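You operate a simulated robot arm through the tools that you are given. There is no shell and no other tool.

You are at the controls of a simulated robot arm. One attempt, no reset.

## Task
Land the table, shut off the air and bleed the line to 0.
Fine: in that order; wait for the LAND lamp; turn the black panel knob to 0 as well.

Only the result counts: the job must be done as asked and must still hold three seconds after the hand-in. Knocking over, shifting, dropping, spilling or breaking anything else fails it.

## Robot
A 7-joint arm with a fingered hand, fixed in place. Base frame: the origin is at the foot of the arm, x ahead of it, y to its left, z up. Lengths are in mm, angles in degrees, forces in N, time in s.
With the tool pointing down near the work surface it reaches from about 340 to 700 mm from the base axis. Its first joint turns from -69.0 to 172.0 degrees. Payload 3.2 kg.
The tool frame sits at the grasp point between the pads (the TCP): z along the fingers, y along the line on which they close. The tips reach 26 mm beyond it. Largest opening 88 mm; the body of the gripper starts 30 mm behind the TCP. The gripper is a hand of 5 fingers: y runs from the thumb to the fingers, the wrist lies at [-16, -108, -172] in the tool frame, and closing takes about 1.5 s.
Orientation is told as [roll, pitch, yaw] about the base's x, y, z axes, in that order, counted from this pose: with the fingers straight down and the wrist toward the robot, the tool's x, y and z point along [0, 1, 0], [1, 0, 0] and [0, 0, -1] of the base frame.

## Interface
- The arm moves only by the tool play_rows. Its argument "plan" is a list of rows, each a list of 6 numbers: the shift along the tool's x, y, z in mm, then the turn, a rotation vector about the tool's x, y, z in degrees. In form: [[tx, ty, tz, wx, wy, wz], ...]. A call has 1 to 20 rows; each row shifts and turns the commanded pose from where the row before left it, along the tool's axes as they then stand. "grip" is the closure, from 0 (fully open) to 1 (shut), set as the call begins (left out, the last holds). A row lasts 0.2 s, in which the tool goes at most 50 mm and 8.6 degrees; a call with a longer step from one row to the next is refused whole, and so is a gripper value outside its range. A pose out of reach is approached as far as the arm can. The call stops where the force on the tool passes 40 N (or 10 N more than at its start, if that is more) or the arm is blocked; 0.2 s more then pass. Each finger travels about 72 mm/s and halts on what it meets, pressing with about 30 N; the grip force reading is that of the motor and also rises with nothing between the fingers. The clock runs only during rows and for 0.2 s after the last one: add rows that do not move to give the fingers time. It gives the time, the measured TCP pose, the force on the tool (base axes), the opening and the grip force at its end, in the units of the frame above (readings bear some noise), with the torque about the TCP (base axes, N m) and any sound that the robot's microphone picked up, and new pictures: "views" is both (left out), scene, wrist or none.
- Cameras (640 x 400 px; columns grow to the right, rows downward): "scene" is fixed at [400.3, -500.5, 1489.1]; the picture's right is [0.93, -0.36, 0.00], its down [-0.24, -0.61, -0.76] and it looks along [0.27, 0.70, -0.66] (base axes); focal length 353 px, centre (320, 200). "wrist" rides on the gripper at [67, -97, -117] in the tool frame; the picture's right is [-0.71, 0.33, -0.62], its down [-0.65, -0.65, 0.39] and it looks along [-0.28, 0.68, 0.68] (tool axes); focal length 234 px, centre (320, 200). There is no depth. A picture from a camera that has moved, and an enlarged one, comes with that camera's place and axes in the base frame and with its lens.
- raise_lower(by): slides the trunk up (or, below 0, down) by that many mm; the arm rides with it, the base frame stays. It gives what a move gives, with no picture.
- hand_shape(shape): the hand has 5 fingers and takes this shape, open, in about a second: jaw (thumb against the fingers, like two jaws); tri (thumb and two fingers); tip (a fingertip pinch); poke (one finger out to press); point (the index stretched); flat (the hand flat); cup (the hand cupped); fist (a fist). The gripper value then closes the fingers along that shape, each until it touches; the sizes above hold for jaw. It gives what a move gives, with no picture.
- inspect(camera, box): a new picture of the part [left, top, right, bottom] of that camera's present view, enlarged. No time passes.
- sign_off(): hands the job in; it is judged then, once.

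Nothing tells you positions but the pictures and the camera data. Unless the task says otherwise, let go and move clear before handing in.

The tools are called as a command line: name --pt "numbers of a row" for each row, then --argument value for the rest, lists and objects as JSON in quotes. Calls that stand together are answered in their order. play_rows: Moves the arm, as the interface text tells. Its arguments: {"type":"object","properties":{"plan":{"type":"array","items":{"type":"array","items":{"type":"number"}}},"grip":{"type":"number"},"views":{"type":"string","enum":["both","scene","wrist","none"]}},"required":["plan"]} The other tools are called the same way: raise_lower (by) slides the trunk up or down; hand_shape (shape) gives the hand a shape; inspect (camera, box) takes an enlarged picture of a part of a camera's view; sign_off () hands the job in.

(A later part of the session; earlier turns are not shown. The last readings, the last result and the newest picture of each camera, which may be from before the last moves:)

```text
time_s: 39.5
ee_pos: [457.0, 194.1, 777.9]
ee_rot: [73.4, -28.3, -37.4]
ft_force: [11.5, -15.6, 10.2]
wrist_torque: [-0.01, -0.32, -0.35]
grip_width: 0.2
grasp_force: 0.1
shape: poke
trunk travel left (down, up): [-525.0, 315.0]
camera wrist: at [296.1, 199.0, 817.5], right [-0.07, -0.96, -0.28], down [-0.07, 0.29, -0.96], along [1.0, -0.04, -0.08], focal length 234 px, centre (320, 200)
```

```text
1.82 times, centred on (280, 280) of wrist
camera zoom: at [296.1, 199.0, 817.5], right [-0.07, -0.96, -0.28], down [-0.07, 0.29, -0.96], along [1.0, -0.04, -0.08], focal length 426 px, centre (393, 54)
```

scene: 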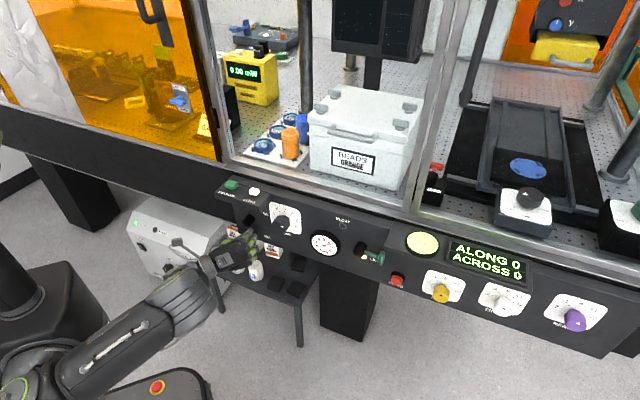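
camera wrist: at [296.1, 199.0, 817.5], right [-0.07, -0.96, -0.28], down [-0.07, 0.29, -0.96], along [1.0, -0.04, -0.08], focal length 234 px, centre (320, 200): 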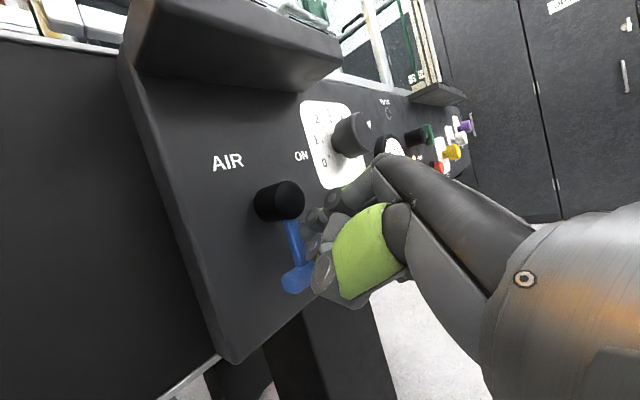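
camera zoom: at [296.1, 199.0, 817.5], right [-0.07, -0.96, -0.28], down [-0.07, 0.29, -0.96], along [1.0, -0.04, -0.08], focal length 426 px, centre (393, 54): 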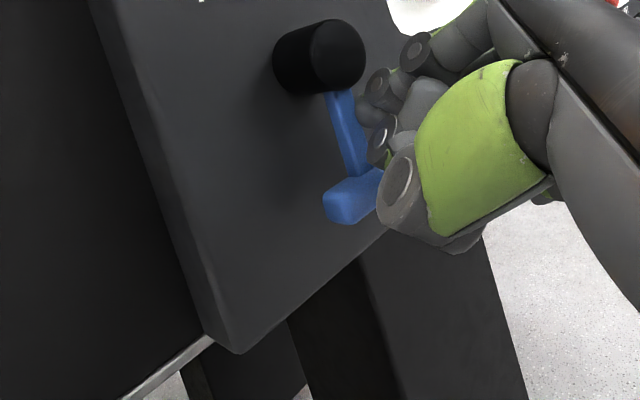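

There's a firm stop force of about 20 N with no further motion, so the valve is against its OFF stop. I'll relax the push, back out, and check the lever from clear.

play_rows --pt "-3 5.2 0 0 0 0" --pt "-1 2 0 0 0 0" --pt "0 0 -12 0 0 0" --pt "0 0 -20 0 0 0" --pt "0 0 -20 0 0 0" --pt "0 0 0 0 0 0"

inspect --camera "scene" --box '[225, 195, 315, 255]'

inspect --camera "wrist" --box '[180, 150, 400, 370]'

```text
time_s: 40.9
ee_pos: [425.3, 153.5, 788.6]
ee_rot: [72.6, -28.4, -37.0]
ft_force: [0.3, -0.5, 0.0]
wrist_torque: [0.01, 0.01, -0.04]
grip_width: 0.0
grasp_force: 0.1
shape: poke
trunk travel left (down, up): [-525.0, 315.0]
camera wrist: at [264.8, 160.9, 828.7], right [-0.07, -0.96, -0.27], down [-0.07, 0.28, -0.96], along [1.0, -0.04, -0.09], focal length 234 px, centre (320, 200)
```

scene: 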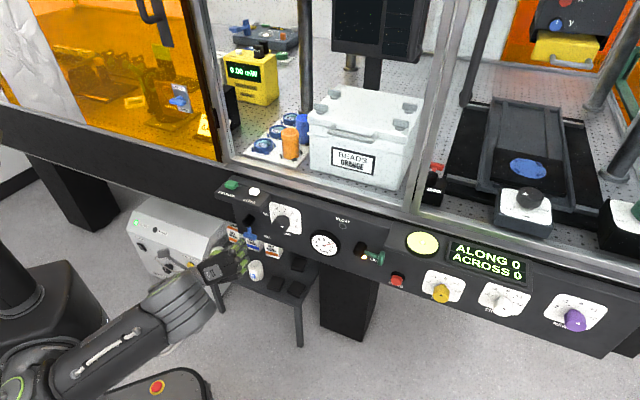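
wrist: 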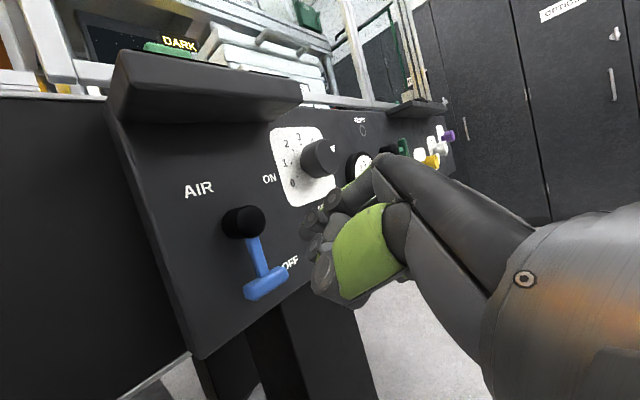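

```text
6.67 times, centred on (270, 225) of scene
camera zoom: at [400.3, -500.5, 1489.1], right [0.93, -0.36, 0.0], down [-0.24, -0.61, -0.76], along [0.27, 0.7, -0.66], focal length 2356 px, centre (653, 33)
```

zoom: 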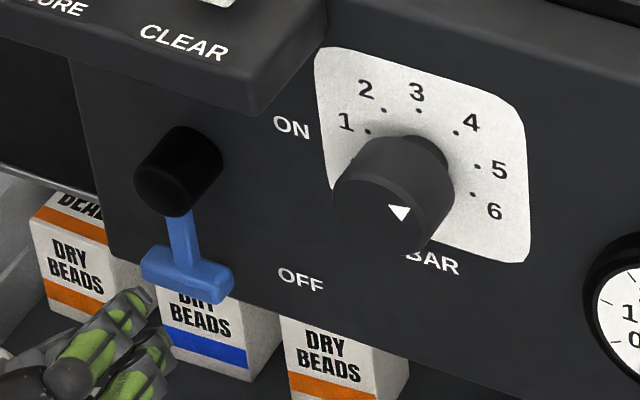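

```text
1.82 times, centred on (290, 260) of wrist
camera zoom: at [264.8, 160.9, 828.7], right [-0.07, -0.96, -0.27], down [-0.07, 0.28, -0.96], along [1.0, -0.04, -0.09], focal length 426 px, centre (374, 91)
```

zoom: 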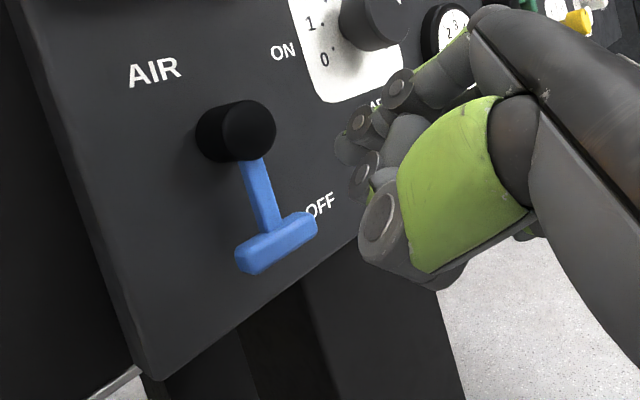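

The blue lever is straight down at OFF. Next I'll travel right, well clear of the panel, to in front of the red BLEED button.

play_rows --pt "-22 38.1 0 0 0 0" --pt "-22 38.1 0 0 0 0" --pt "-22 38.1 0 0 0 0" --pt "-22 38.1 0 0 0 0" --pt "-22 38.1 0 0 0 0" --pt "-22 38.1 0 0 0 0" --pt "-22 38.1 0 0 0 0" --pt "-20 34.6 0 0 0 0" --pt "-20 34.6 0 0 0 0" --pt "0 0 0 0 0 0"

inspect --camera "scene" --box '[350, 230, 470, 310]'

```text
time_s: 43.0
ee_pos: [695.0, -125.1, 785.3]
ee_rot: [72.6, -28.5, -37.0]
ft_force: [0.1, -0.5, 0.0]
wrist_torque: [-0.03, 0.02, -0.04]
grip_width: 0.1
grasp_force: 0.0
shape: poke
trunk travel left (down, up): [-525.0, 315.0]
camera wrist: at [535.8, -118.3, 826.6], right [-0.07, -0.96, -0.27], down [-0.07, 0.28, -0.96], along [1.0, -0.04, -0.09], focal length 234 px, centre (320, 200)
```

scene: 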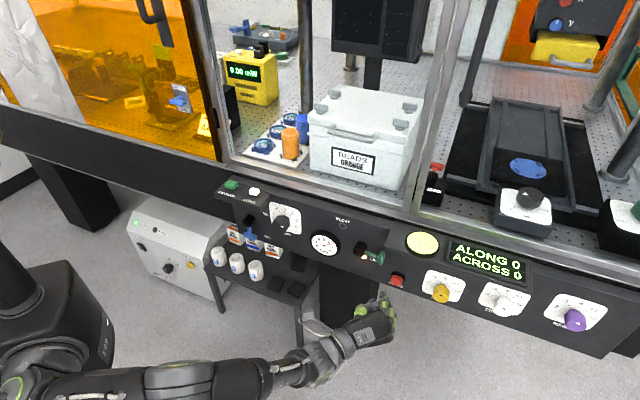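
wrist: 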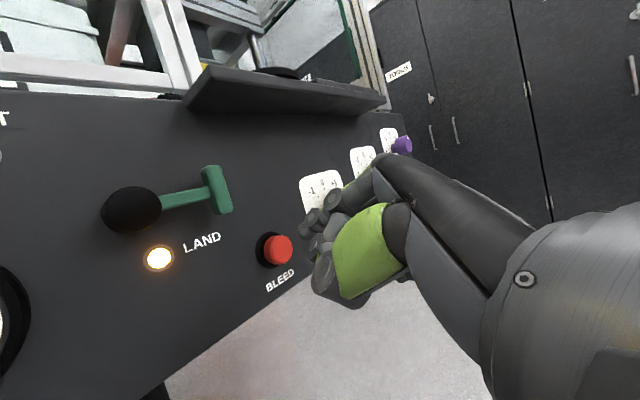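

```text
5.00 times, centred on (410, 270) of scene
camera zoom: at [400.3, -500.5, 1489.1], right [0.93, -0.36, 0.0], down [-0.24, -0.61, -0.76], along [0.27, 0.7, -0.66], focal length 1767 px, centre (-130, -150)
```

zoom: 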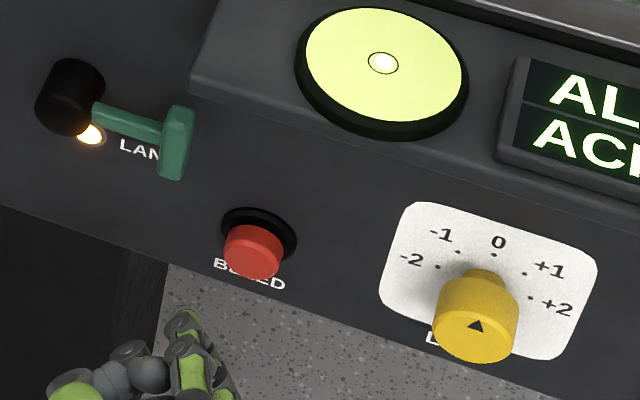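

inspect --camera "scene" --box '[345, 280, 415, 330]'

```text
8.00 times, centred on (380, 305) of scene
camera zoom: at [400.3, -500.5, 1489.1], right [0.93, -0.36, 0.0], down [-0.24, -0.61, -0.76], along [0.27, 0.7, -0.66], focal length 2827 px, centre (-160, -640)
```

zoom: 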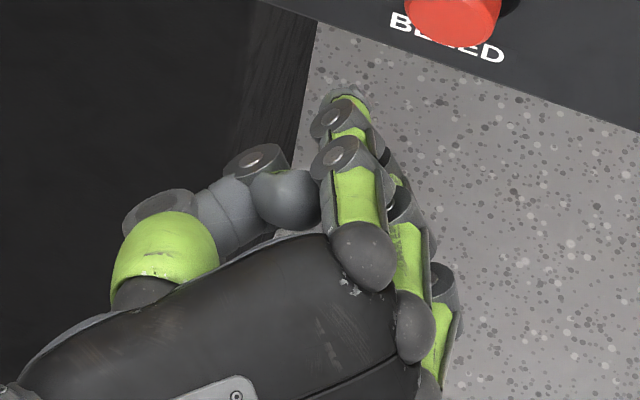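

The pressing fingertip lines up with the BLEED button to within a few mm. I'll approach straight along the panel normal to just short of contact.

play_rows --pt "2.1 1.7 9.7 0 0 0" --pt "2.1 1.7 9.7 0 0 0" --pt "2.1 1.7 9.7 0 0 0" --pt "2.1 1.7 9.7 0 0 0" --pt "1.6 1.2 7 0 0 0" --pt "0 0 0 0 0 0"

inspect --camera "scene" --box '[355, 260, 425, 310]'

inspect --camera "wrist" --box '[180, 150, 400, 370]'

```text
time_s: 44.5
ee_pos: [734.0, -93.1, 786.0]
ee_rot: [72.6, -28.3, -37.0]
ft_force: [0.3, 0.0, -0.5]
wrist_torque: [0.01, 0.06, -0.03]
grip_width: 0.1
grasp_force: 0.1
shape: poke
trunk travel left (down, up): [-525.0, 315.0]
camera wrist: at [572.5, -85.6, 826.9], right [-0.07, -0.96, -0.27], down [-0.07, 0.28, -0.96], along [1.0, -0.04, -0.09], focal length 234 px, centre (320, 200)
```

scene: 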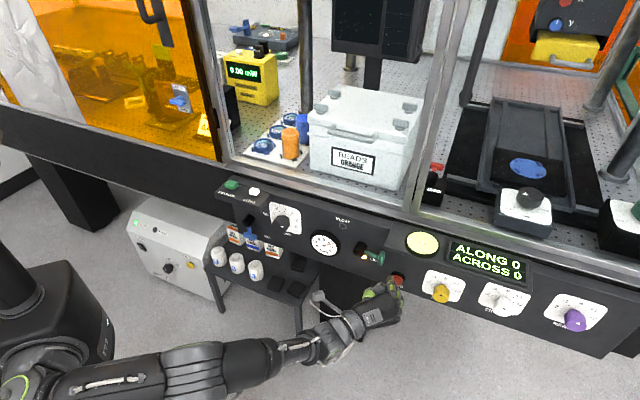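
wrist: 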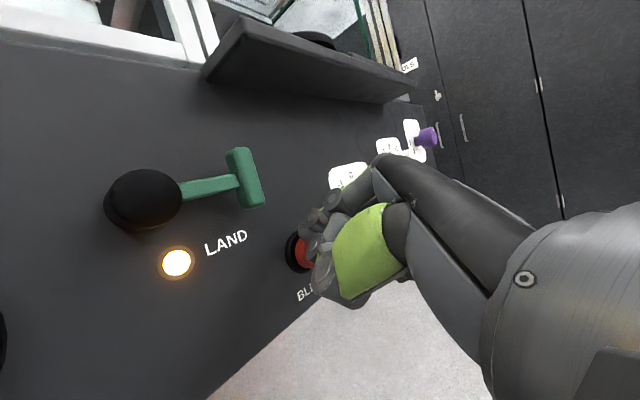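

```text
8.00 times, centred on (390, 285) of scene
camera zoom: at [400.3, -500.5, 1489.1], right [0.93, -0.36, 0.0], down [-0.24, -0.61, -0.76], along [0.27, 0.7, -0.66], focal length 2827 px, centre (-240, -480)
```

zoom: 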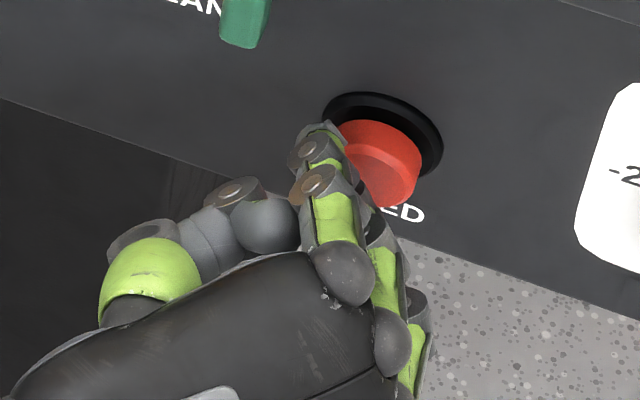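

```text
1.82 times, centred on (290, 260) of wrist
camera zoom: at [572.5, -85.6, 826.9], right [-0.07, -0.96, -0.27], down [-0.07, 0.28, -0.96], along [1.0, -0.04, -0.09], focal length 426 px, centre (374, 91)
```

zoom: 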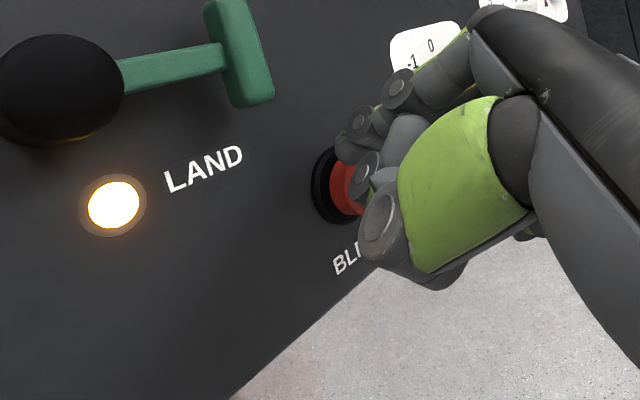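

The fingertip is just in front of the red cap. I'll press in small steps and watch the force and the gauge.

play_rows --pt "-1.0 -0.6 3.9 0 0 0" --pt "0.9 0.5 3.9 0 0 0" --pt "0.9 0.5 2.9 0 0 0" --pt "0 0 0 0 0 0"

inspect --camera "scene" --box '[355, 260, 425, 310]'

inspect --camera "scene" --box '[300, 215, 360, 275]'

```text
time_s: 45.5
ee_pos: [740.9, -86.3, 783.7]
ee_rot: [72.7, -28.4, -37.1]
ft_force: [-2.9, -3.2, 1.0]
wrist_torque: [-0.04, 0.02, -0.01]
grip_width: 0.1
grasp_force: 0.0
shape: poke
trunk travel left (down, up): [-525.0, 315.0]
heard: click
camera wrist: at [579.5, -79.2, 824.5], right [-0.07, -0.96, -0.27], down [-0.07, 0.28, -0.96], along [1.0, -0.05, -0.09], focal length 234 px, centre (320, 200)
```

scene: 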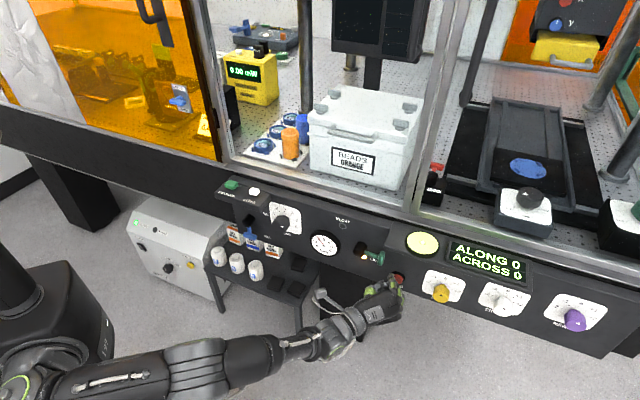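
wrist: 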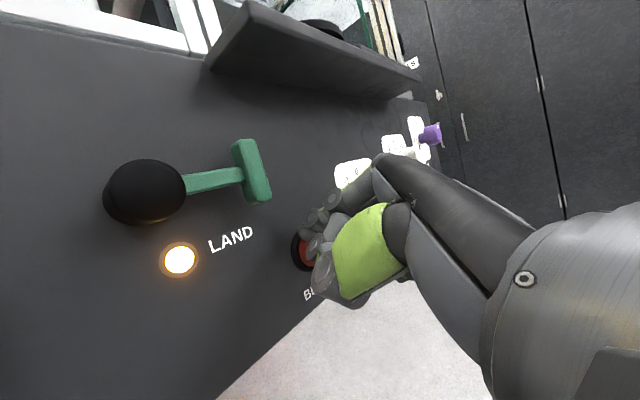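

```text
8.00 times, centred on (390, 285) of scene
camera zoom: at [400.3, -500.5, 1489.1], right [0.93, -0.36, 0.0], down [-0.24, -0.61, -0.76], along [0.27, 0.7, -0.66], focal length 2827 px, centre (-240, -480)
```

zoom: 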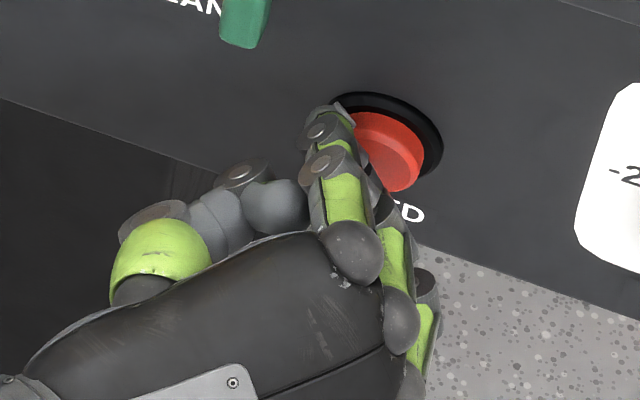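

```text
6.67 times, centred on (330, 245) of scene
camera zoom: at [400.3, -500.5, 1489.1], right [0.93, -0.36, 0.0], down [-0.24, -0.61, -0.76], along [0.27, 0.7, -0.66], focal length 2356 px, centre (253, -100)
```

zoom: 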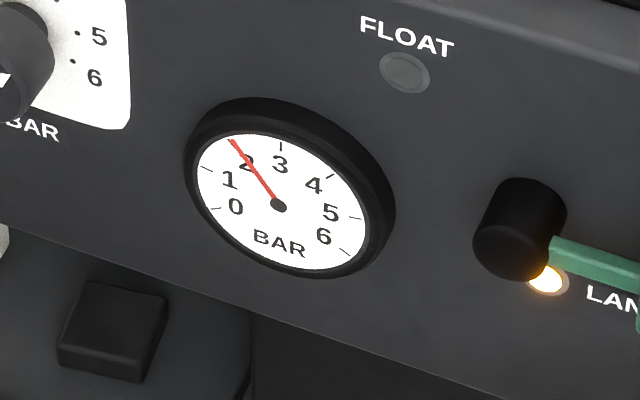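

The button clicked and the gauge is falling, now near 1.8 bar. I'll hold it until it reaches 0.

play_rows --pt "0 0 0 0 0 0" --pt "0 0 0 0 0 0" --pt "0 0 0 0 0 0" --pt "0 0 0 0 0 0" --pt "0 0 0 0 0 0" --pt "0 0 0 0 0 0" --pt "0 0 0 0 0 0" --pt "0 0 0 0 0 0" --pt "0 0 0 0 0 0" --pt "0 0 0 0 0 0" --pt "0 0 0 0 0 0" --pt "0 0 0 0 0 0" --pt "0 0 0 0 0 0" --pt "0 0 0 0 0 0" --pt "0 0 0 0 0 0" --views "none"

inspect --camera "scene" --box '[300, 215, 360, 275]'

```text
time_s: 48.6
ee_pos: [741.0, -85.0, 785.2]
ee_rot: [72.8, -28.4, -37.1]
ft_force: [-2.4, -4.5, 0.6]
wrist_torque: [-0.04, 0.04, -0.03]
grip_width: 0.0
grasp_force: 0.0
shape: poke
trunk travel left (down, up): [-525.0, 315.0]
```

```text
6.67 times, centred on (330, 245) of scene
camera zoom: at [400.3, -500.5, 1489.1], right [0.93, -0.36, 0.0], down [-0.24, -0.61, -0.76], along [0.27, 0.7, -0.66], focal length 2356 px, centre (253, -100)
```

zoom: 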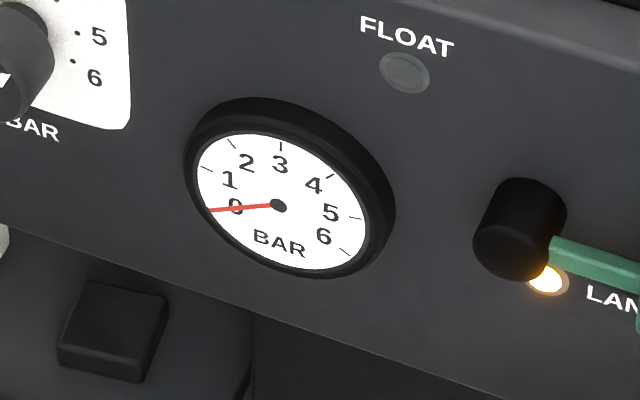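

The gauge needle is on 0. I'll hold a couple more seconds to empty the line completely, then release and back away.

play_rows --pt "0 0 0 0 0 0" --pt "0 0 0 0 0 0" --pt "0 0 0 0 0 0" --pt "0 0 0 0 0 0" --pt "0 0 0 0 0 0" --pt "0 0 0 0 0 0" --pt "0 0 0 0 0 0" --pt "0 0 0 0 0 0" --pt "0 0 0 0 0 0" --pt "0 0 0 0 0 0" --pt "0 0 -10 0 0 0" --pt "0 0 -20 0 0 0" --pt "0 0 -25 0 0 0" --pt "0 0 0 0 0 0" --pt "0 0 0 0 0 0"

inspect --camera "scene" --box '[300, 205, 420, 295]'

```text
time_s: 51.9
ee_pos: [701.9, -122.4, 798.3]
ee_rot: [72.7, -28.5, -37.1]
ft_force: [0.0, 0.1, 0.9]
wrist_torque: [0.0, -0.01, 0.05]
grip_width: 0.0
grasp_force: 0.1
shape: poke
trunk travel left (down, up): [-525.0, 315.0]
camera wrist: at [541.7, -115.3, 838.6], right [-0.07, -0.96, -0.27], down [-0.07, 0.28, -0.96], along [1.0, -0.04, -0.09], focal length 234 px, centre (320, 200)
```

scene: 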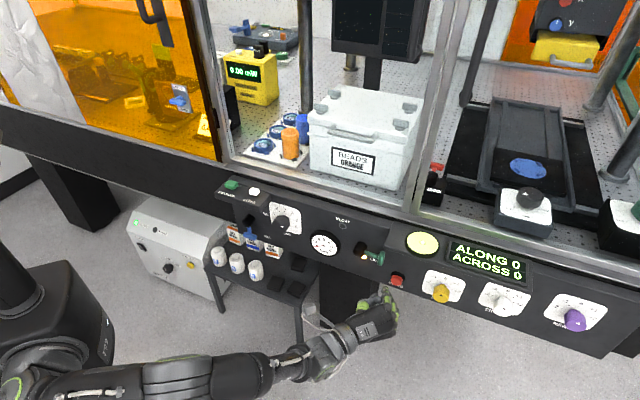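
wrist: 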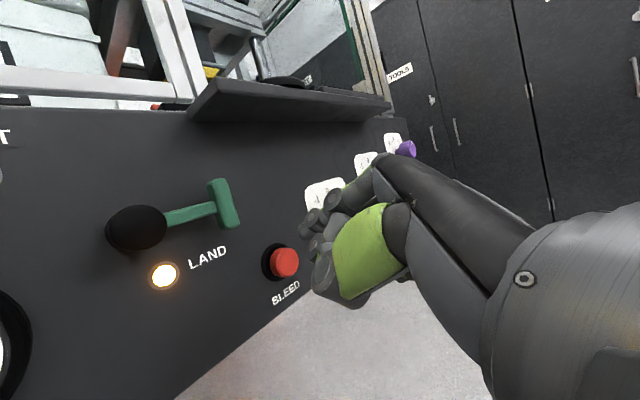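

```text
4.44 times, centred on (360, 250) of scene
camera zoom: at [400.3, -500.5, 1489.1], right [0.93, -0.36, 0.0], down [-0.24, -0.61, -0.76], along [0.27, 0.7, -0.66], focal length 1571 px, centre (142, -22)
```

zoom: 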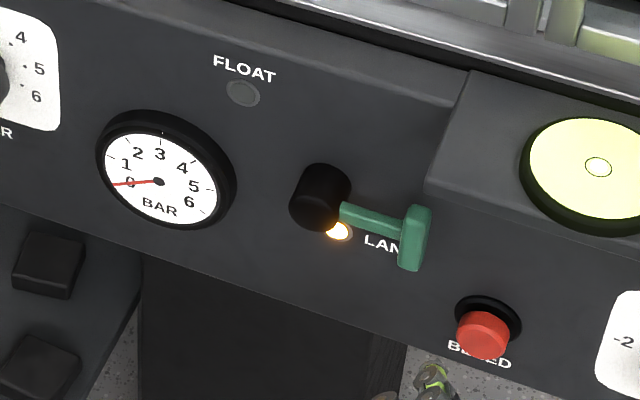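

The line holds 0, LAND is lit, the blue valve is OFF and the button has sprung back. Now the black BAR knob: I'll travel back left in front of it, level the hand and switch to a three-finger grip.

play_rows --pt "27.3 -33.2 -1.9 0 0 0" --pt "27.3 -33.2 -1.9 0 0 0" --pt "27.3 -33.2 -1.9 0 0 0" --pt "27.3 -33.2 -1.9 0 0 0" --pt "27.3 -33.2 -1.9 0 0 0" --pt "27.3 -33.2 -1.9 0 0 0" --pt "27.3 -33.2 -1.9 0 0 0" --pt "0 0 -10 -3.75 6.5 0" --pt "0 0 -10 -3.75 6.5 0" --pt "0 0 0 0 0 0" --views "none"

hand_shape --shape "tri"

play_rows --pt "0 0 0 0 0 0"

inspect --camera "scene" --box '[230, 190, 320, 250]'

```text
time_s: 54.0
ee_pos: [479.1, 76.2, 855.4]
ee_rot: [89.9, -29.7, -45.5]
ft_force: [-0.5, -0.1, -0.1]
wrist_torque: [-0.01, -0.01, -0.01]
grip_width: 0.0
grasp_force: 0.1
shape: poke
trunk travel left (down, up): [-525.0, 315.0]
```

```text
time_s: 55.0
ee_pos: [479.9, 75.3, 855.7]
ee_rot: [89.9, -29.6, -45.6]
ft_force: [-0.1, 1.3, 0.0]
wrist_torque: [0.03, -0.02, 0.0]
grip_width: 88.0
grasp_force: 0.0
shape: tri
trunk travel left (down, up): [-525.0, 315.0]
```

```text
time_s: 55.4
ee_pos: [480.5, 75.7, 856.3]
ee_rot: [89.8, -29.6, -45.6]
ft_force: [0.0, -0.8, -0.6]
wrist_torque: [-0.01, 0.02, 0.01]
grip_width: 87.9
grasp_force: 0.0
shape: tri
trunk travel left (down, up): [-525.0, 315.0]
camera wrist: at [314.7, 78.9, 866.0], right [0.0, -0.89, -0.45], down [0.1, 0.45, -0.89], along [0.99, -0.05, 0.09], focal length 234 px, centre (320, 200)
```

scene: 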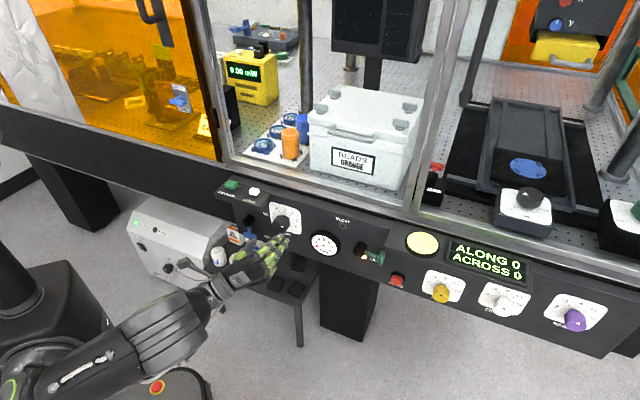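
wrist: 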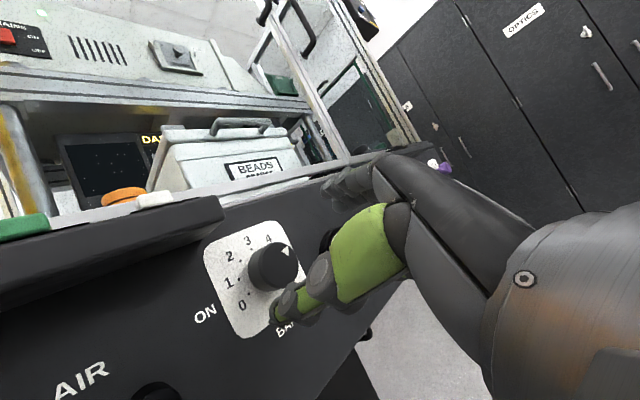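

```text
6.67 times, centred on (275, 220) of scene
camera zoom: at [400.3, -500.5, 1489.1], right [0.93, -0.36, 0.0], down [-0.24, -0.61, -0.76], along [0.27, 0.7, -0.66], focal length 2356 px, centre (620, 67)
```

zoom: 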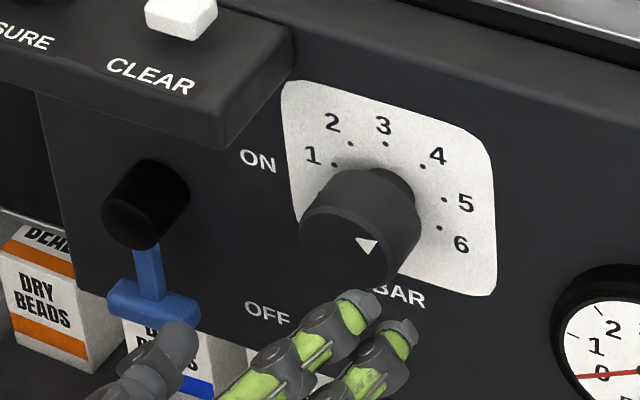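

The three-finger shape is open in front of the knob, with the thumb to the left and two fingers to the right. I'll zoom in on the knob to get its pointer angle and position.

inspect --camera "wrist" --box '[190, 210, 330, 350]'

inspect --camera "scene" --box '[255, 195, 305, 235]'

```text
2.86 times, centred on (260, 280) of wrist
camera zoom: at [314.7, 78.9, 866.0], right [0.0, -0.89, -0.45], down [0.1, 0.45, -0.89], along [0.99, -0.05, 0.09], focal length 669 px, centre (491, -29)
```

zoom: 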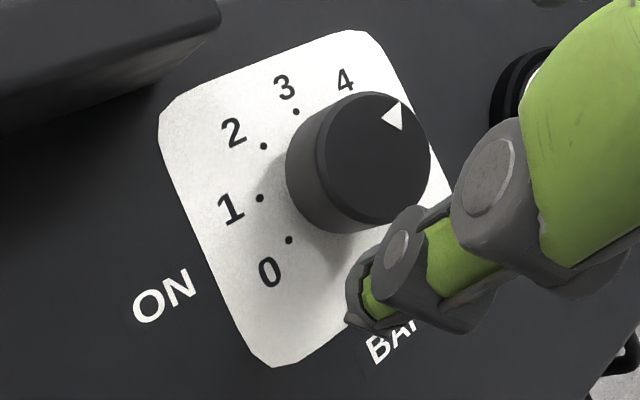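

```text
10.00 times, centred on (280, 215) of scene
camera zoom: at [400.3, -500.5, 1489.1], right [0.93, -0.36, 0.0], down [-0.24, -0.61, -0.76], along [0.27, 0.7, -0.66], focal length 3534 px, centre (720, 50)
```

zoom: 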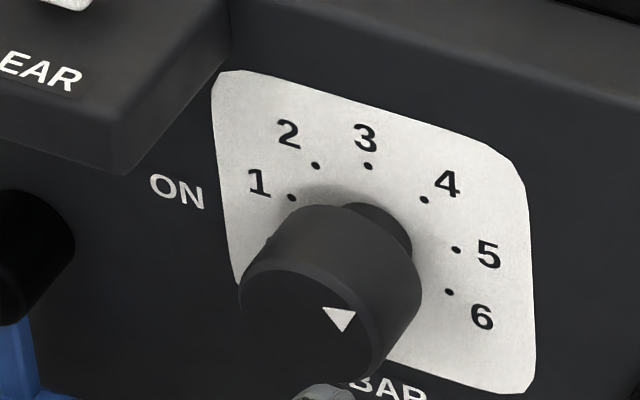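

The pointer is at about 4.5, so it needs roughly 180° counter-clockwise to reach 0. The knob axis is at panel coordinates u≈286, z≈848.5. I'll first test in free space how far the wrist can roll counter-clockwise.

play_rows --pt "0 0 0 0 0 -8" --pt "0 0 0 0 0 -8" --pt "0 0 0 0 0 -8" --pt "0 0 0 0 0 -8" --pt "0 0 0 0 0 -8" --pt "0 0 0 0 0 -8" --pt "0 0 0 0 0 -8" --pt "0 0 0 0 0 -8" --pt "0 0 0 0 0 -8" --pt "0 0 0 0 0 -8" --pt "0 0 0 0 0 -8" --pt "0 0 0 0 0 -8" --pt "0 0 0 0 0 -8" --pt "0 0 0 0 0 -8" --pt "0 0 0 0 0 -8" --pt "0 0 0 0 0 0"

```text
time_s: 58.8
ee_pos: [488.2, 65.0, 857.1]
ee_rot: [-90.6, -31.9, 133.1]
ft_force: [-0.4, -0.3, -1.2]
wrist_torque: [0.04, 0.0, 0.0]
grip_width: 87.8
grasp_force: 0.1
shape: tri
trunk travel left (down, up): [-525.0, 315.0]
camera wrist: at [434.9, -48.5, 748.1], right [-0.4, -0.5, 0.77], down [0.89, -0.4, 0.21], along [0.2, 0.77, 0.6], focal length 234 px, centre (320, 200)
```

scene: 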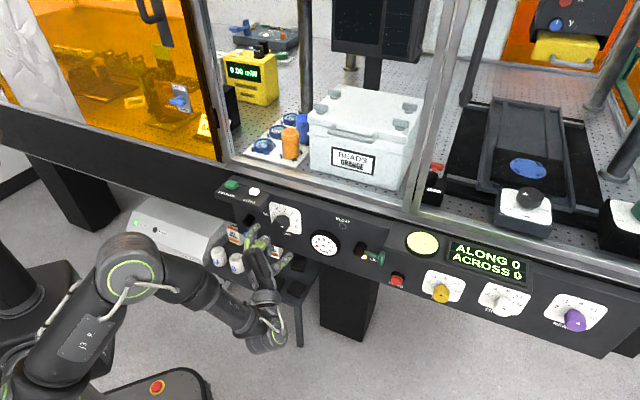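
wrist: 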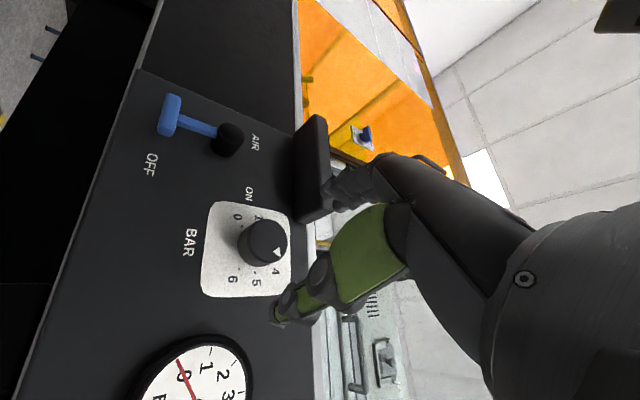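

Rolling 120° counter-clockwise is reachable. The TCP seems to have drifted about 13 mm though, so I'll check whether that is lag or real by rolling back in stages.

play_rows --pt "0 0 0 0 0 0" --pt "0 0 0 0 0 0" --views "none"

play_rows --pt "0 0 0 0 0 6" --pt "0 0 0 0 0 6" --pt "0 0 0 0 0 6" --pt "0 0 0 0 0 6" --pt "0 0 0 0 0 6" --pt "0 0 0 0 0 0" --views "none"

play_rows --pt "0 0 0 0 0 6" --pt "0 0 0 0 0 6" --pt "0 0 0 0 0 6" --pt "0 0 0 0 0 6" --pt "0 0 0 0 0 6" --pt "0 0 0 0 0 0" --views "none"

play_rows --pt "0 0 0 0 0 6" --pt "0 0 0 0 0 6" --pt "0 0 0 0 0 6" --pt "0 0 0 0 0 6" --pt "0 0 0 0 0 6" --pt "0 0 0 0 0 0" --views "none"

play_rows --pt "0 0 0 0 0 6" --pt "0 0 0 0 0 6" --pt "0 0 0 0 0 6" --pt "0 0 0 0 0 6" --pt "0 0 0 0 0 6" --pt "0 0 0 0 0 0" --views "none"

```text
time_s: 59.4
ee_pos: [488.3, 66.2, 857.4]
ee_rot: [-90.8, -32.0, 133.2]
ft_force: [-0.2, -0.3, -0.1]
wrist_torque: [-0.01, 0.02, 0.01]
grip_width: 87.8
grasp_force: 0.1
shape: tri
trunk travel left (down, up): [-525.0, 315.0]
```

```text
time_s: 60.8
ee_pos: [481.3, 75.2, 854.8]
ee_rot: [-89.5, -60.4, 134.1]
ft_force: [0.4, 0.2, -0.7]
wrist_torque: [-0.01, 0.01, -0.03]
grip_width: 88.0
grasp_force: 0.0
shape: tri
trunk travel left (down, up): [-525.0, 315.0]
```

```text
time_s: 62.1
ee_pos: [481.4, 76.4, 854.8]
ee_rot: [67.8, -89.5, -23.4]
ft_force: [0.2, -0.2, -0.2]
wrist_torque: [-0.03, 0.0, -0.01]
grip_width: 87.6
grasp_force: 0.0
shape: tri
trunk travel left (down, up): [-525.0, 315.0]
```

```text
time_s: 63.5
ee_pos: [481.5, 76.9, 855.3]
ee_rot: [89.6, -59.6, -45.3]
ft_force: [0.7, 0.9, 0.5]
wrist_torque: [0.02, -0.01, 0.02]
grip_width: 88.1
grasp_force: 0.2
shape: tri
trunk travel left (down, up): [-525.0, 315.0]
```

```text
time_s: 65.0
ee_pos: [480.8, 75.8, 856.1]
ee_rot: [89.8, -29.5, -45.6]
ft_force: [-0.3, 0.5, 0.0]
wrist_torque: [0.01, 0.02, -0.03]
grip_width: 88.0
grasp_force: 0.0
shape: tri
trunk travel left (down, up): [-525.0, 315.0]
```

So the deviation is only an accuracy limit near −60° roll; from −30° to +60° tracking is within 1 mm. I'll test the clockwise side for a larger starting roll.

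play_rows --pt "0 0 0 0 0 6" --pt "0 0 0 0 0 6" --pt "0 0 0 0 0 6" --pt "0 0 0 0 0 6" --pt "0 0 0 0 0 6" --pt "0 0 0 0 0 0" --views "none"

play_rows --pt "0 0 0 0 0 6" --pt "0 0 0 0 0 6" --pt "0 0 0 0 0 6" --pt "0 0 0 0 0 6" --pt "0 0 0 0 0 6" --pt "0 0 0 0 0 0"

```text
time_s: 66.3
ee_pos: [480.8, 75.9, 854.9]
ee_rot: [89.8, 0.5, -45.6]
ft_force: [0.0, -0.4, -0.4]
wrist_torque: [0.02, 0.02, 0.0]
grip_width: 88.1
grasp_force: 0.1
shape: tri
trunk travel left (down, up): [-525.0, 315.0]
```

```text
time_s: 67.8
ee_pos: [482.0, 76.1, 855.7]
ee_rot: [89.7, 30.4, -45.8]
ft_force: [0.0, -0.3, -0.5]
wrist_torque: [-0.04, 0.0, -0.01]
grip_width: 87.7
grasp_force: 0.0
shape: tri
trunk travel left (down, up): [-525.0, 315.0]
camera wrist: at [363.8, 30.1, 962.2], right [-0.5, -0.39, -0.78], down [-0.35, 0.91, -0.23], along [0.79, 0.16, -0.59], focal length 234 px, centre (320, 200)
```

scene: 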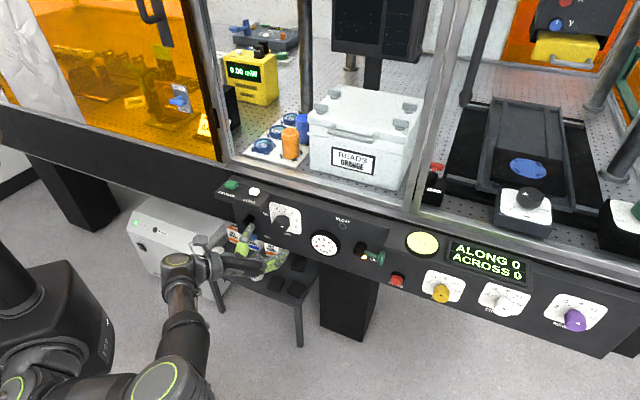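
wrist: 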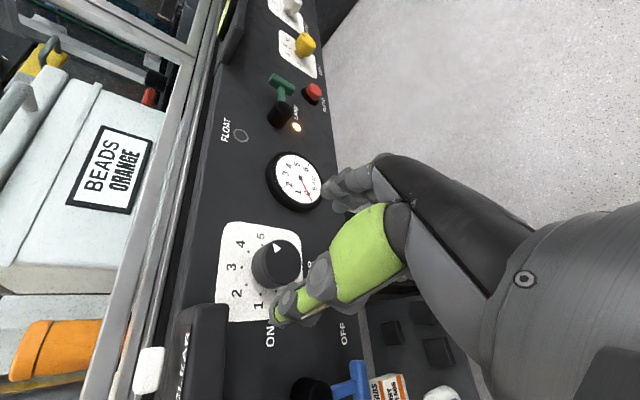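

Roll +120° also tracks well. My plan is to grip at about +110° roll, turn counter-clockwise to about 0°, regrip and finish at the stop. First I'll align the TCP with the knob axis and approach partway.

play_rows --pt "0 0 0 0 0 -5" --pt "0 0 0 0 0 -5" --pt "-7.1 1.5 0 0 0 0" --pt "0 0 15 0 0 0" --pt "0 0 15 0 0 0" --pt "0 0 0 0 0 0"

inspect --camera "scene" --box '[235, 190, 325, 250]'

inspect --camera "wrist" --box '[200, 180, 380, 360]'

```text
time_s: 69.2
ee_pos: [502.5, 98.7, 847.3]
ee_rot: [89.8, 20.4, -45.7]
ft_force: [0.0, -0.2, -1.0]
wrist_torque: [-0.01, 0.01, -0.01]
grip_width: 87.9
grasp_force: 0.1
shape: tri
trunk travel left (down, up): [-525.0, 315.0]
camera wrist: at [372.2, 64.8, 944.7], right [-0.4, -0.48, -0.78], down [-0.31, 0.87, -0.38], along [0.86, 0.09, -0.5], focal length 234 px, centre (320, 200)
```

scene: 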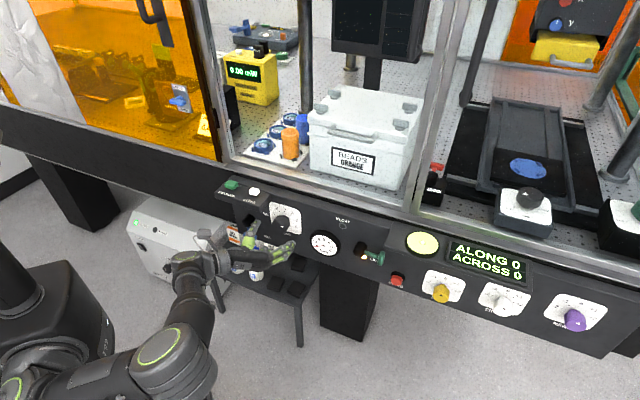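
wrist: 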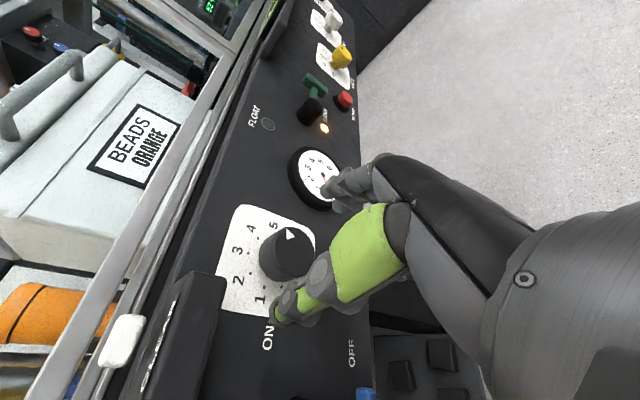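

```text
6.67 times, centred on (280, 220) of scene
camera zoom: at [400.3, -500.5, 1489.1], right [0.93, -0.36, 0.0], down [-0.24, -0.61, -0.76], along [0.27, 0.7, -0.66], focal length 2356 px, centre (587, 67)
```

zoom: 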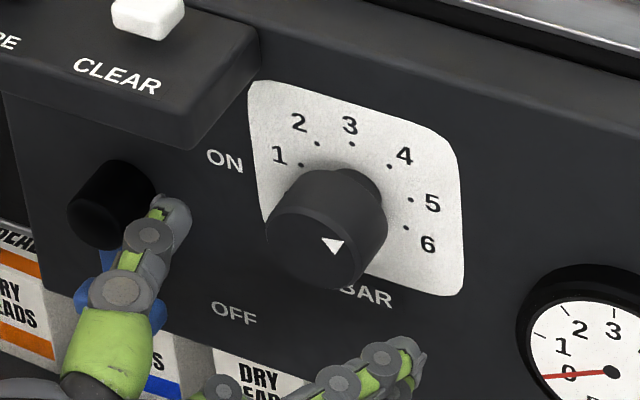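

```text
2.22 times, centred on (290, 270) of wrist
camera zoom: at [372.2, 64.8, 944.7], right [-0.4, -0.48, -0.78], down [-0.31, 0.87, -0.38], along [0.86, 0.09, -0.5], focal length 520 px, centre (387, 44)
```

zoom: 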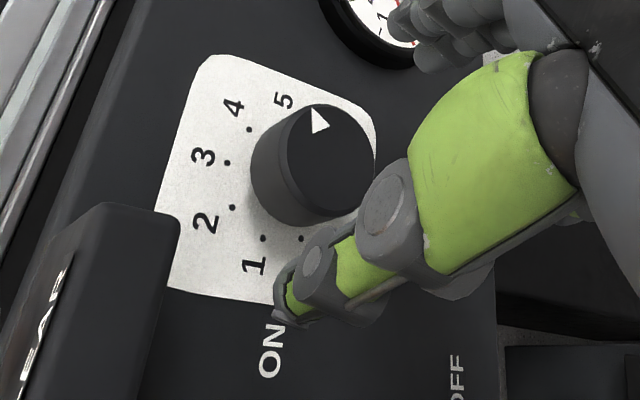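

The thumb and fingers straddle the knob evenly. I'll move in until the pads surround the knob.

play_rows --pt "0 0 10 0 0 0" --pt "0 0 10 0 0 0" --pt "0 0 10 0 0 0" --pt "0 0 8 0 0 0" --pt "0 0 0 0 0 0"

inspect --camera "scene" --box '[235, 190, 325, 250]'

inspect --camera "wrist" --box '[200, 180, 380, 360]'

```text
time_s: 70.3
ee_pos: [528.5, 126.0, 847.7]
ee_rot: [89.9, 20.4, -45.6]
ft_force: [0.7, -0.4, -0.6]
wrist_torque: [-0.01, 0.0, 0.02]
grip_width: 88.2
grasp_force: 0.0
shape: tri
trunk travel left (down, up): [-525.0, 315.0]
camera wrist: at [398.8, 92.2, 944.7], right [-0.4, -0.48, -0.78], down [-0.31, 0.87, -0.38], along [0.86, 0.09, -0.5], focal length 234 px, centre (320, 200)
```

scene: 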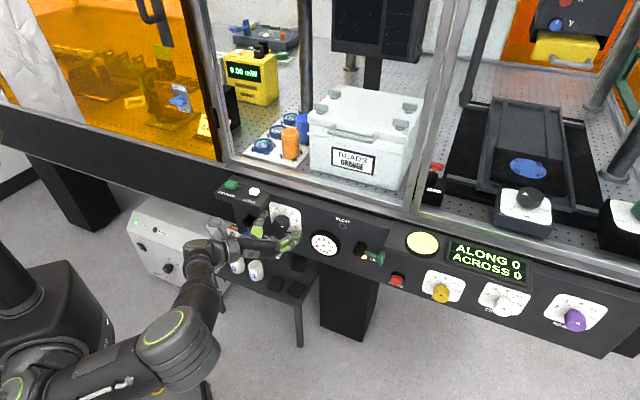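
wrist: 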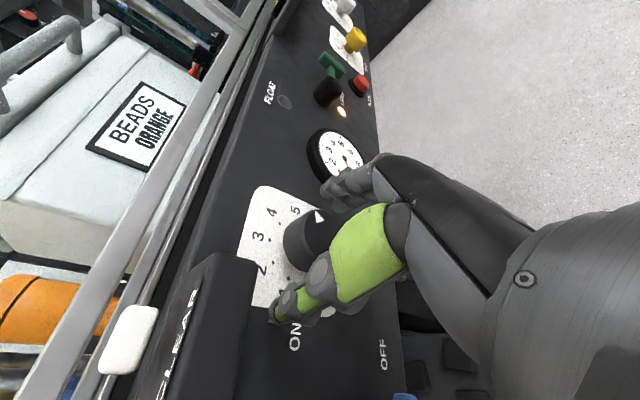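

```text
6.67 times, centred on (280, 220) of scene
camera zoom: at [400.3, -500.5, 1489.1], right [0.93, -0.36, 0.0], down [-0.24, -0.61, -0.76], along [0.27, 0.7, -0.66], focal length 2356 px, centre (587, 67)
```

zoom: 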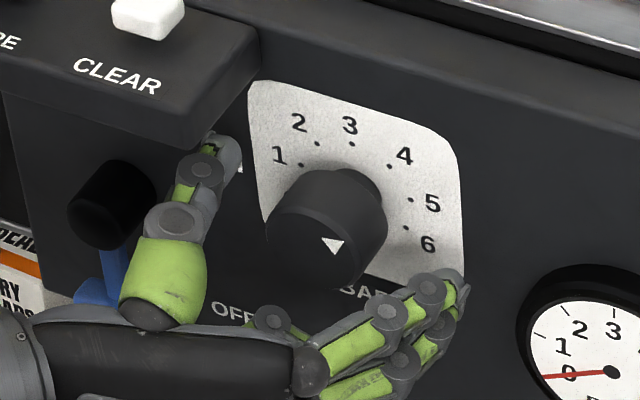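

```text
2.22 times, centred on (290, 270) of wrist
camera zoom: at [398.8, 92.2, 944.7], right [-0.4, -0.48, -0.78], down [-0.31, 0.87, -0.38], along [0.86, 0.09, -0.5], focal length 520 px, centre (387, 44)
```

zoom: 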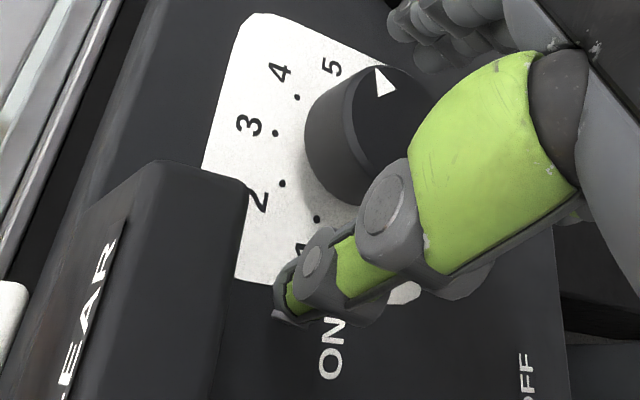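

The pads surround the knob. I'll shift 5 mm to centre the two fingers about its axis, then close the grip.

play_rows --pt "5 0 0 0 0 0" --pt "0 0 0 0 0 0" --views "none"

play_rows --grip 1 --pt "0 0 0 0 0 0" --pt "0 0 0 0 0 0" --pt "0 0 0 0 0 0" --pt "0 0 0 0 0 0" --pt "0 0 0 0 0 0" --pt "0 0 0 0 0 0" --pt "0 0 0 0 0 0" --pt "0 0 0 0 0 0"

inspect --camera "scene" --box '[235, 190, 325, 250]'

inspect --camera "wrist" --box '[200, 180, 380, 360]'

```text
time_s: 71.0
ee_pos: [530.8, 124.3, 852.9]
ee_rot: [89.8, 20.4, -45.7]
ft_force: [0.1, 0.5, 0.3]
wrist_torque: [-0.01, 0.02, -0.04]
grip_width: 87.9
grasp_force: 0.0
shape: tri
trunk travel left (down, up): [-525.0, 315.0]
```

```text
time_s: 72.8
ee_pos: [531.0, 124.1, 853.6]
ee_rot: [89.8, 20.5, -45.7]
ft_force: [1.7, 1.3, 1.5]
wrist_torque: [0.05, -0.01, 0.05]
grip_width: 33.6
grasp_force: 30.3
shape: tri
trunk travel left (down, up): [-525.0, 315.0]
camera wrist: at [400.5, 90.5, 949.3], right [-0.4, -0.48, -0.78], down [-0.31, 0.87, -0.38], along [0.86, 0.09, -0.5], focal length 234 px, centre (320, 200)
```

scene: 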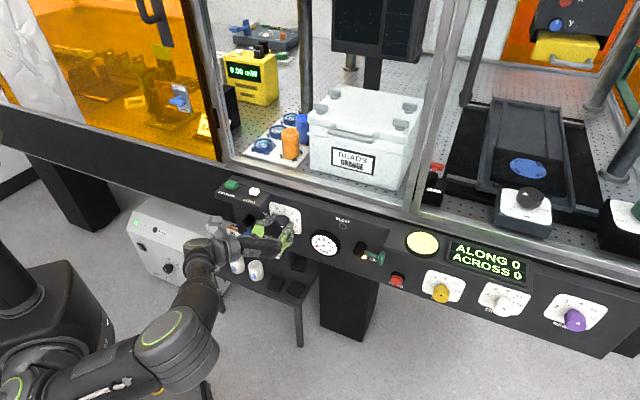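
wrist: 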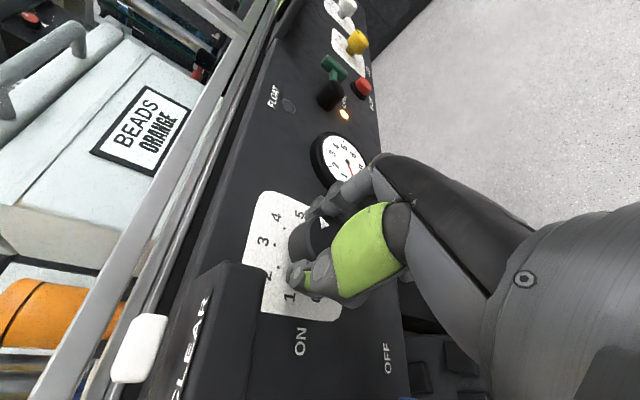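

```text
6.67 times, centred on (280, 220) of scene
camera zoom: at [400.3, -500.5, 1489.1], right [0.93, -0.36, 0.0], down [-0.24, -0.61, -0.76], along [0.27, 0.7, -0.66], focal length 2356 px, centre (587, 67)
```

zoom: 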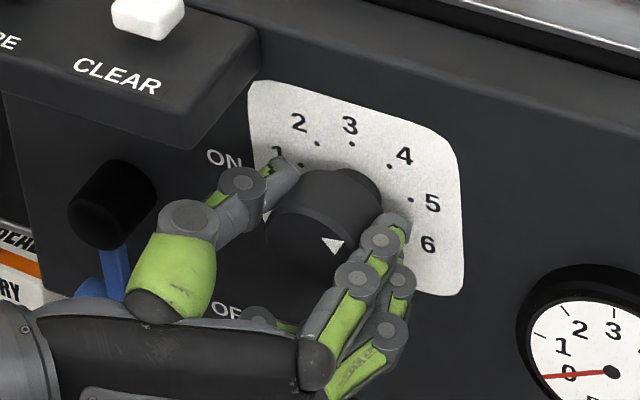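

```text
2.22 times, centred on (290, 270) of wrist
camera zoom: at [400.5, 90.5, 949.3], right [-0.4, -0.48, -0.78], down [-0.31, 0.87, -0.38], along [0.86, 0.09, -0.5], focal length 520 px, centre (387, 44)
```

zoom: 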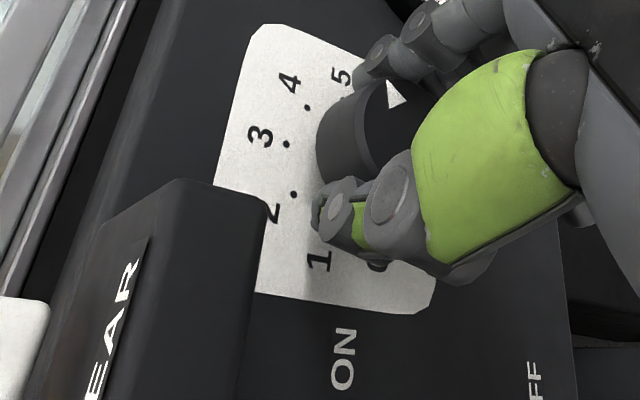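

The knob is gripped at 30 N. I'll turn counter-clockwise about the knob's axis, first 30° to check that it follows.

play_rows --pt "0 -0.56 0 0 0 -6" --pt "0 -0.56 0 0 0 -6" --pt "0 -0.56 0 0 0 -6" --pt "0 -0.56 0 0 0 -6" --pt "0 -0.56 0 0 0 -6" --pt "0 0 0 0 0 0"

inspect --camera "scene" --box '[235, 190, 325, 250]'

inspect --camera "wrist" --box '[200, 180, 380, 360]'

```text
time_s: 74.2
ee_pos: [528.6, 124.7, 852.1]
ee_rot: [89.9, -9.7, -45.7]
ft_force: [7.0, 0.2, 6.3]
wrist_torque: [0.1, -0.07, -0.02]
grip_width: 34.0
grasp_force: 29.7
shape: tri
trunk travel left (down, up): [-525.0, 315.0]
camera wrist: at [371.2, 119.9, 902.4], right [-0.14, -0.76, -0.64], down [-0.1, 0.65, -0.75], along [0.99, -0.04, -0.16], focal length 234 px, centre (320, 200)
```

scene: 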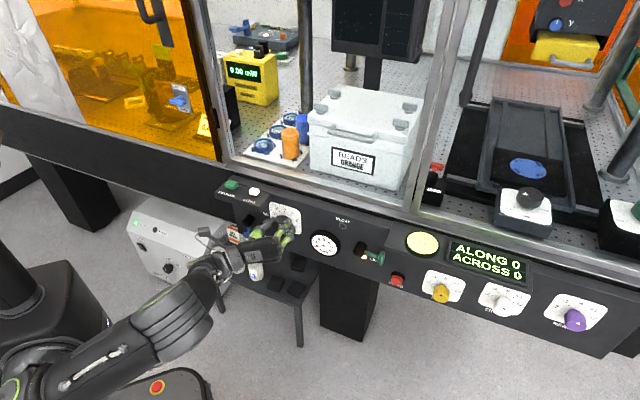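
wrist: 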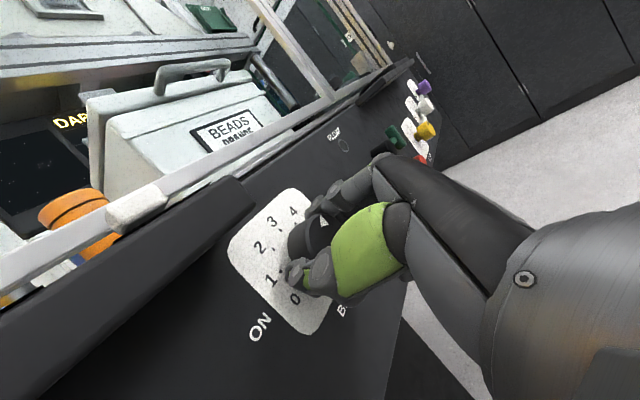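

```text
6.67 times, centred on (280, 220) of scene
camera zoom: at [400.3, -500.5, 1489.1], right [0.93, -0.36, 0.0], down [-0.24, -0.61, -0.76], along [0.27, 0.7, -0.66], focal length 2356 px, centre (587, 67)
```

zoom: 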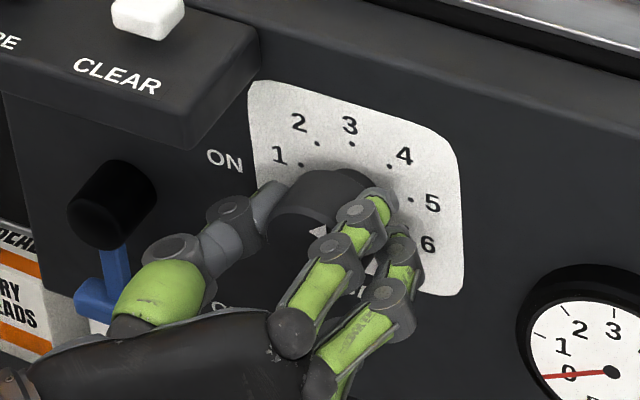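

```text
2.22 times, centred on (290, 270) of wrist
camera zoom: at [371.2, 119.9, 902.4], right [-0.14, -0.76, -0.64], down [-0.1, 0.65, -0.75], along [0.99, -0.04, -0.16], focal length 520 px, centre (387, 44)
```

zoom: 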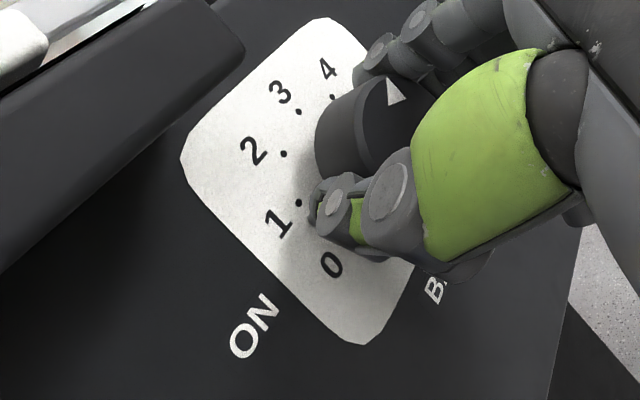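

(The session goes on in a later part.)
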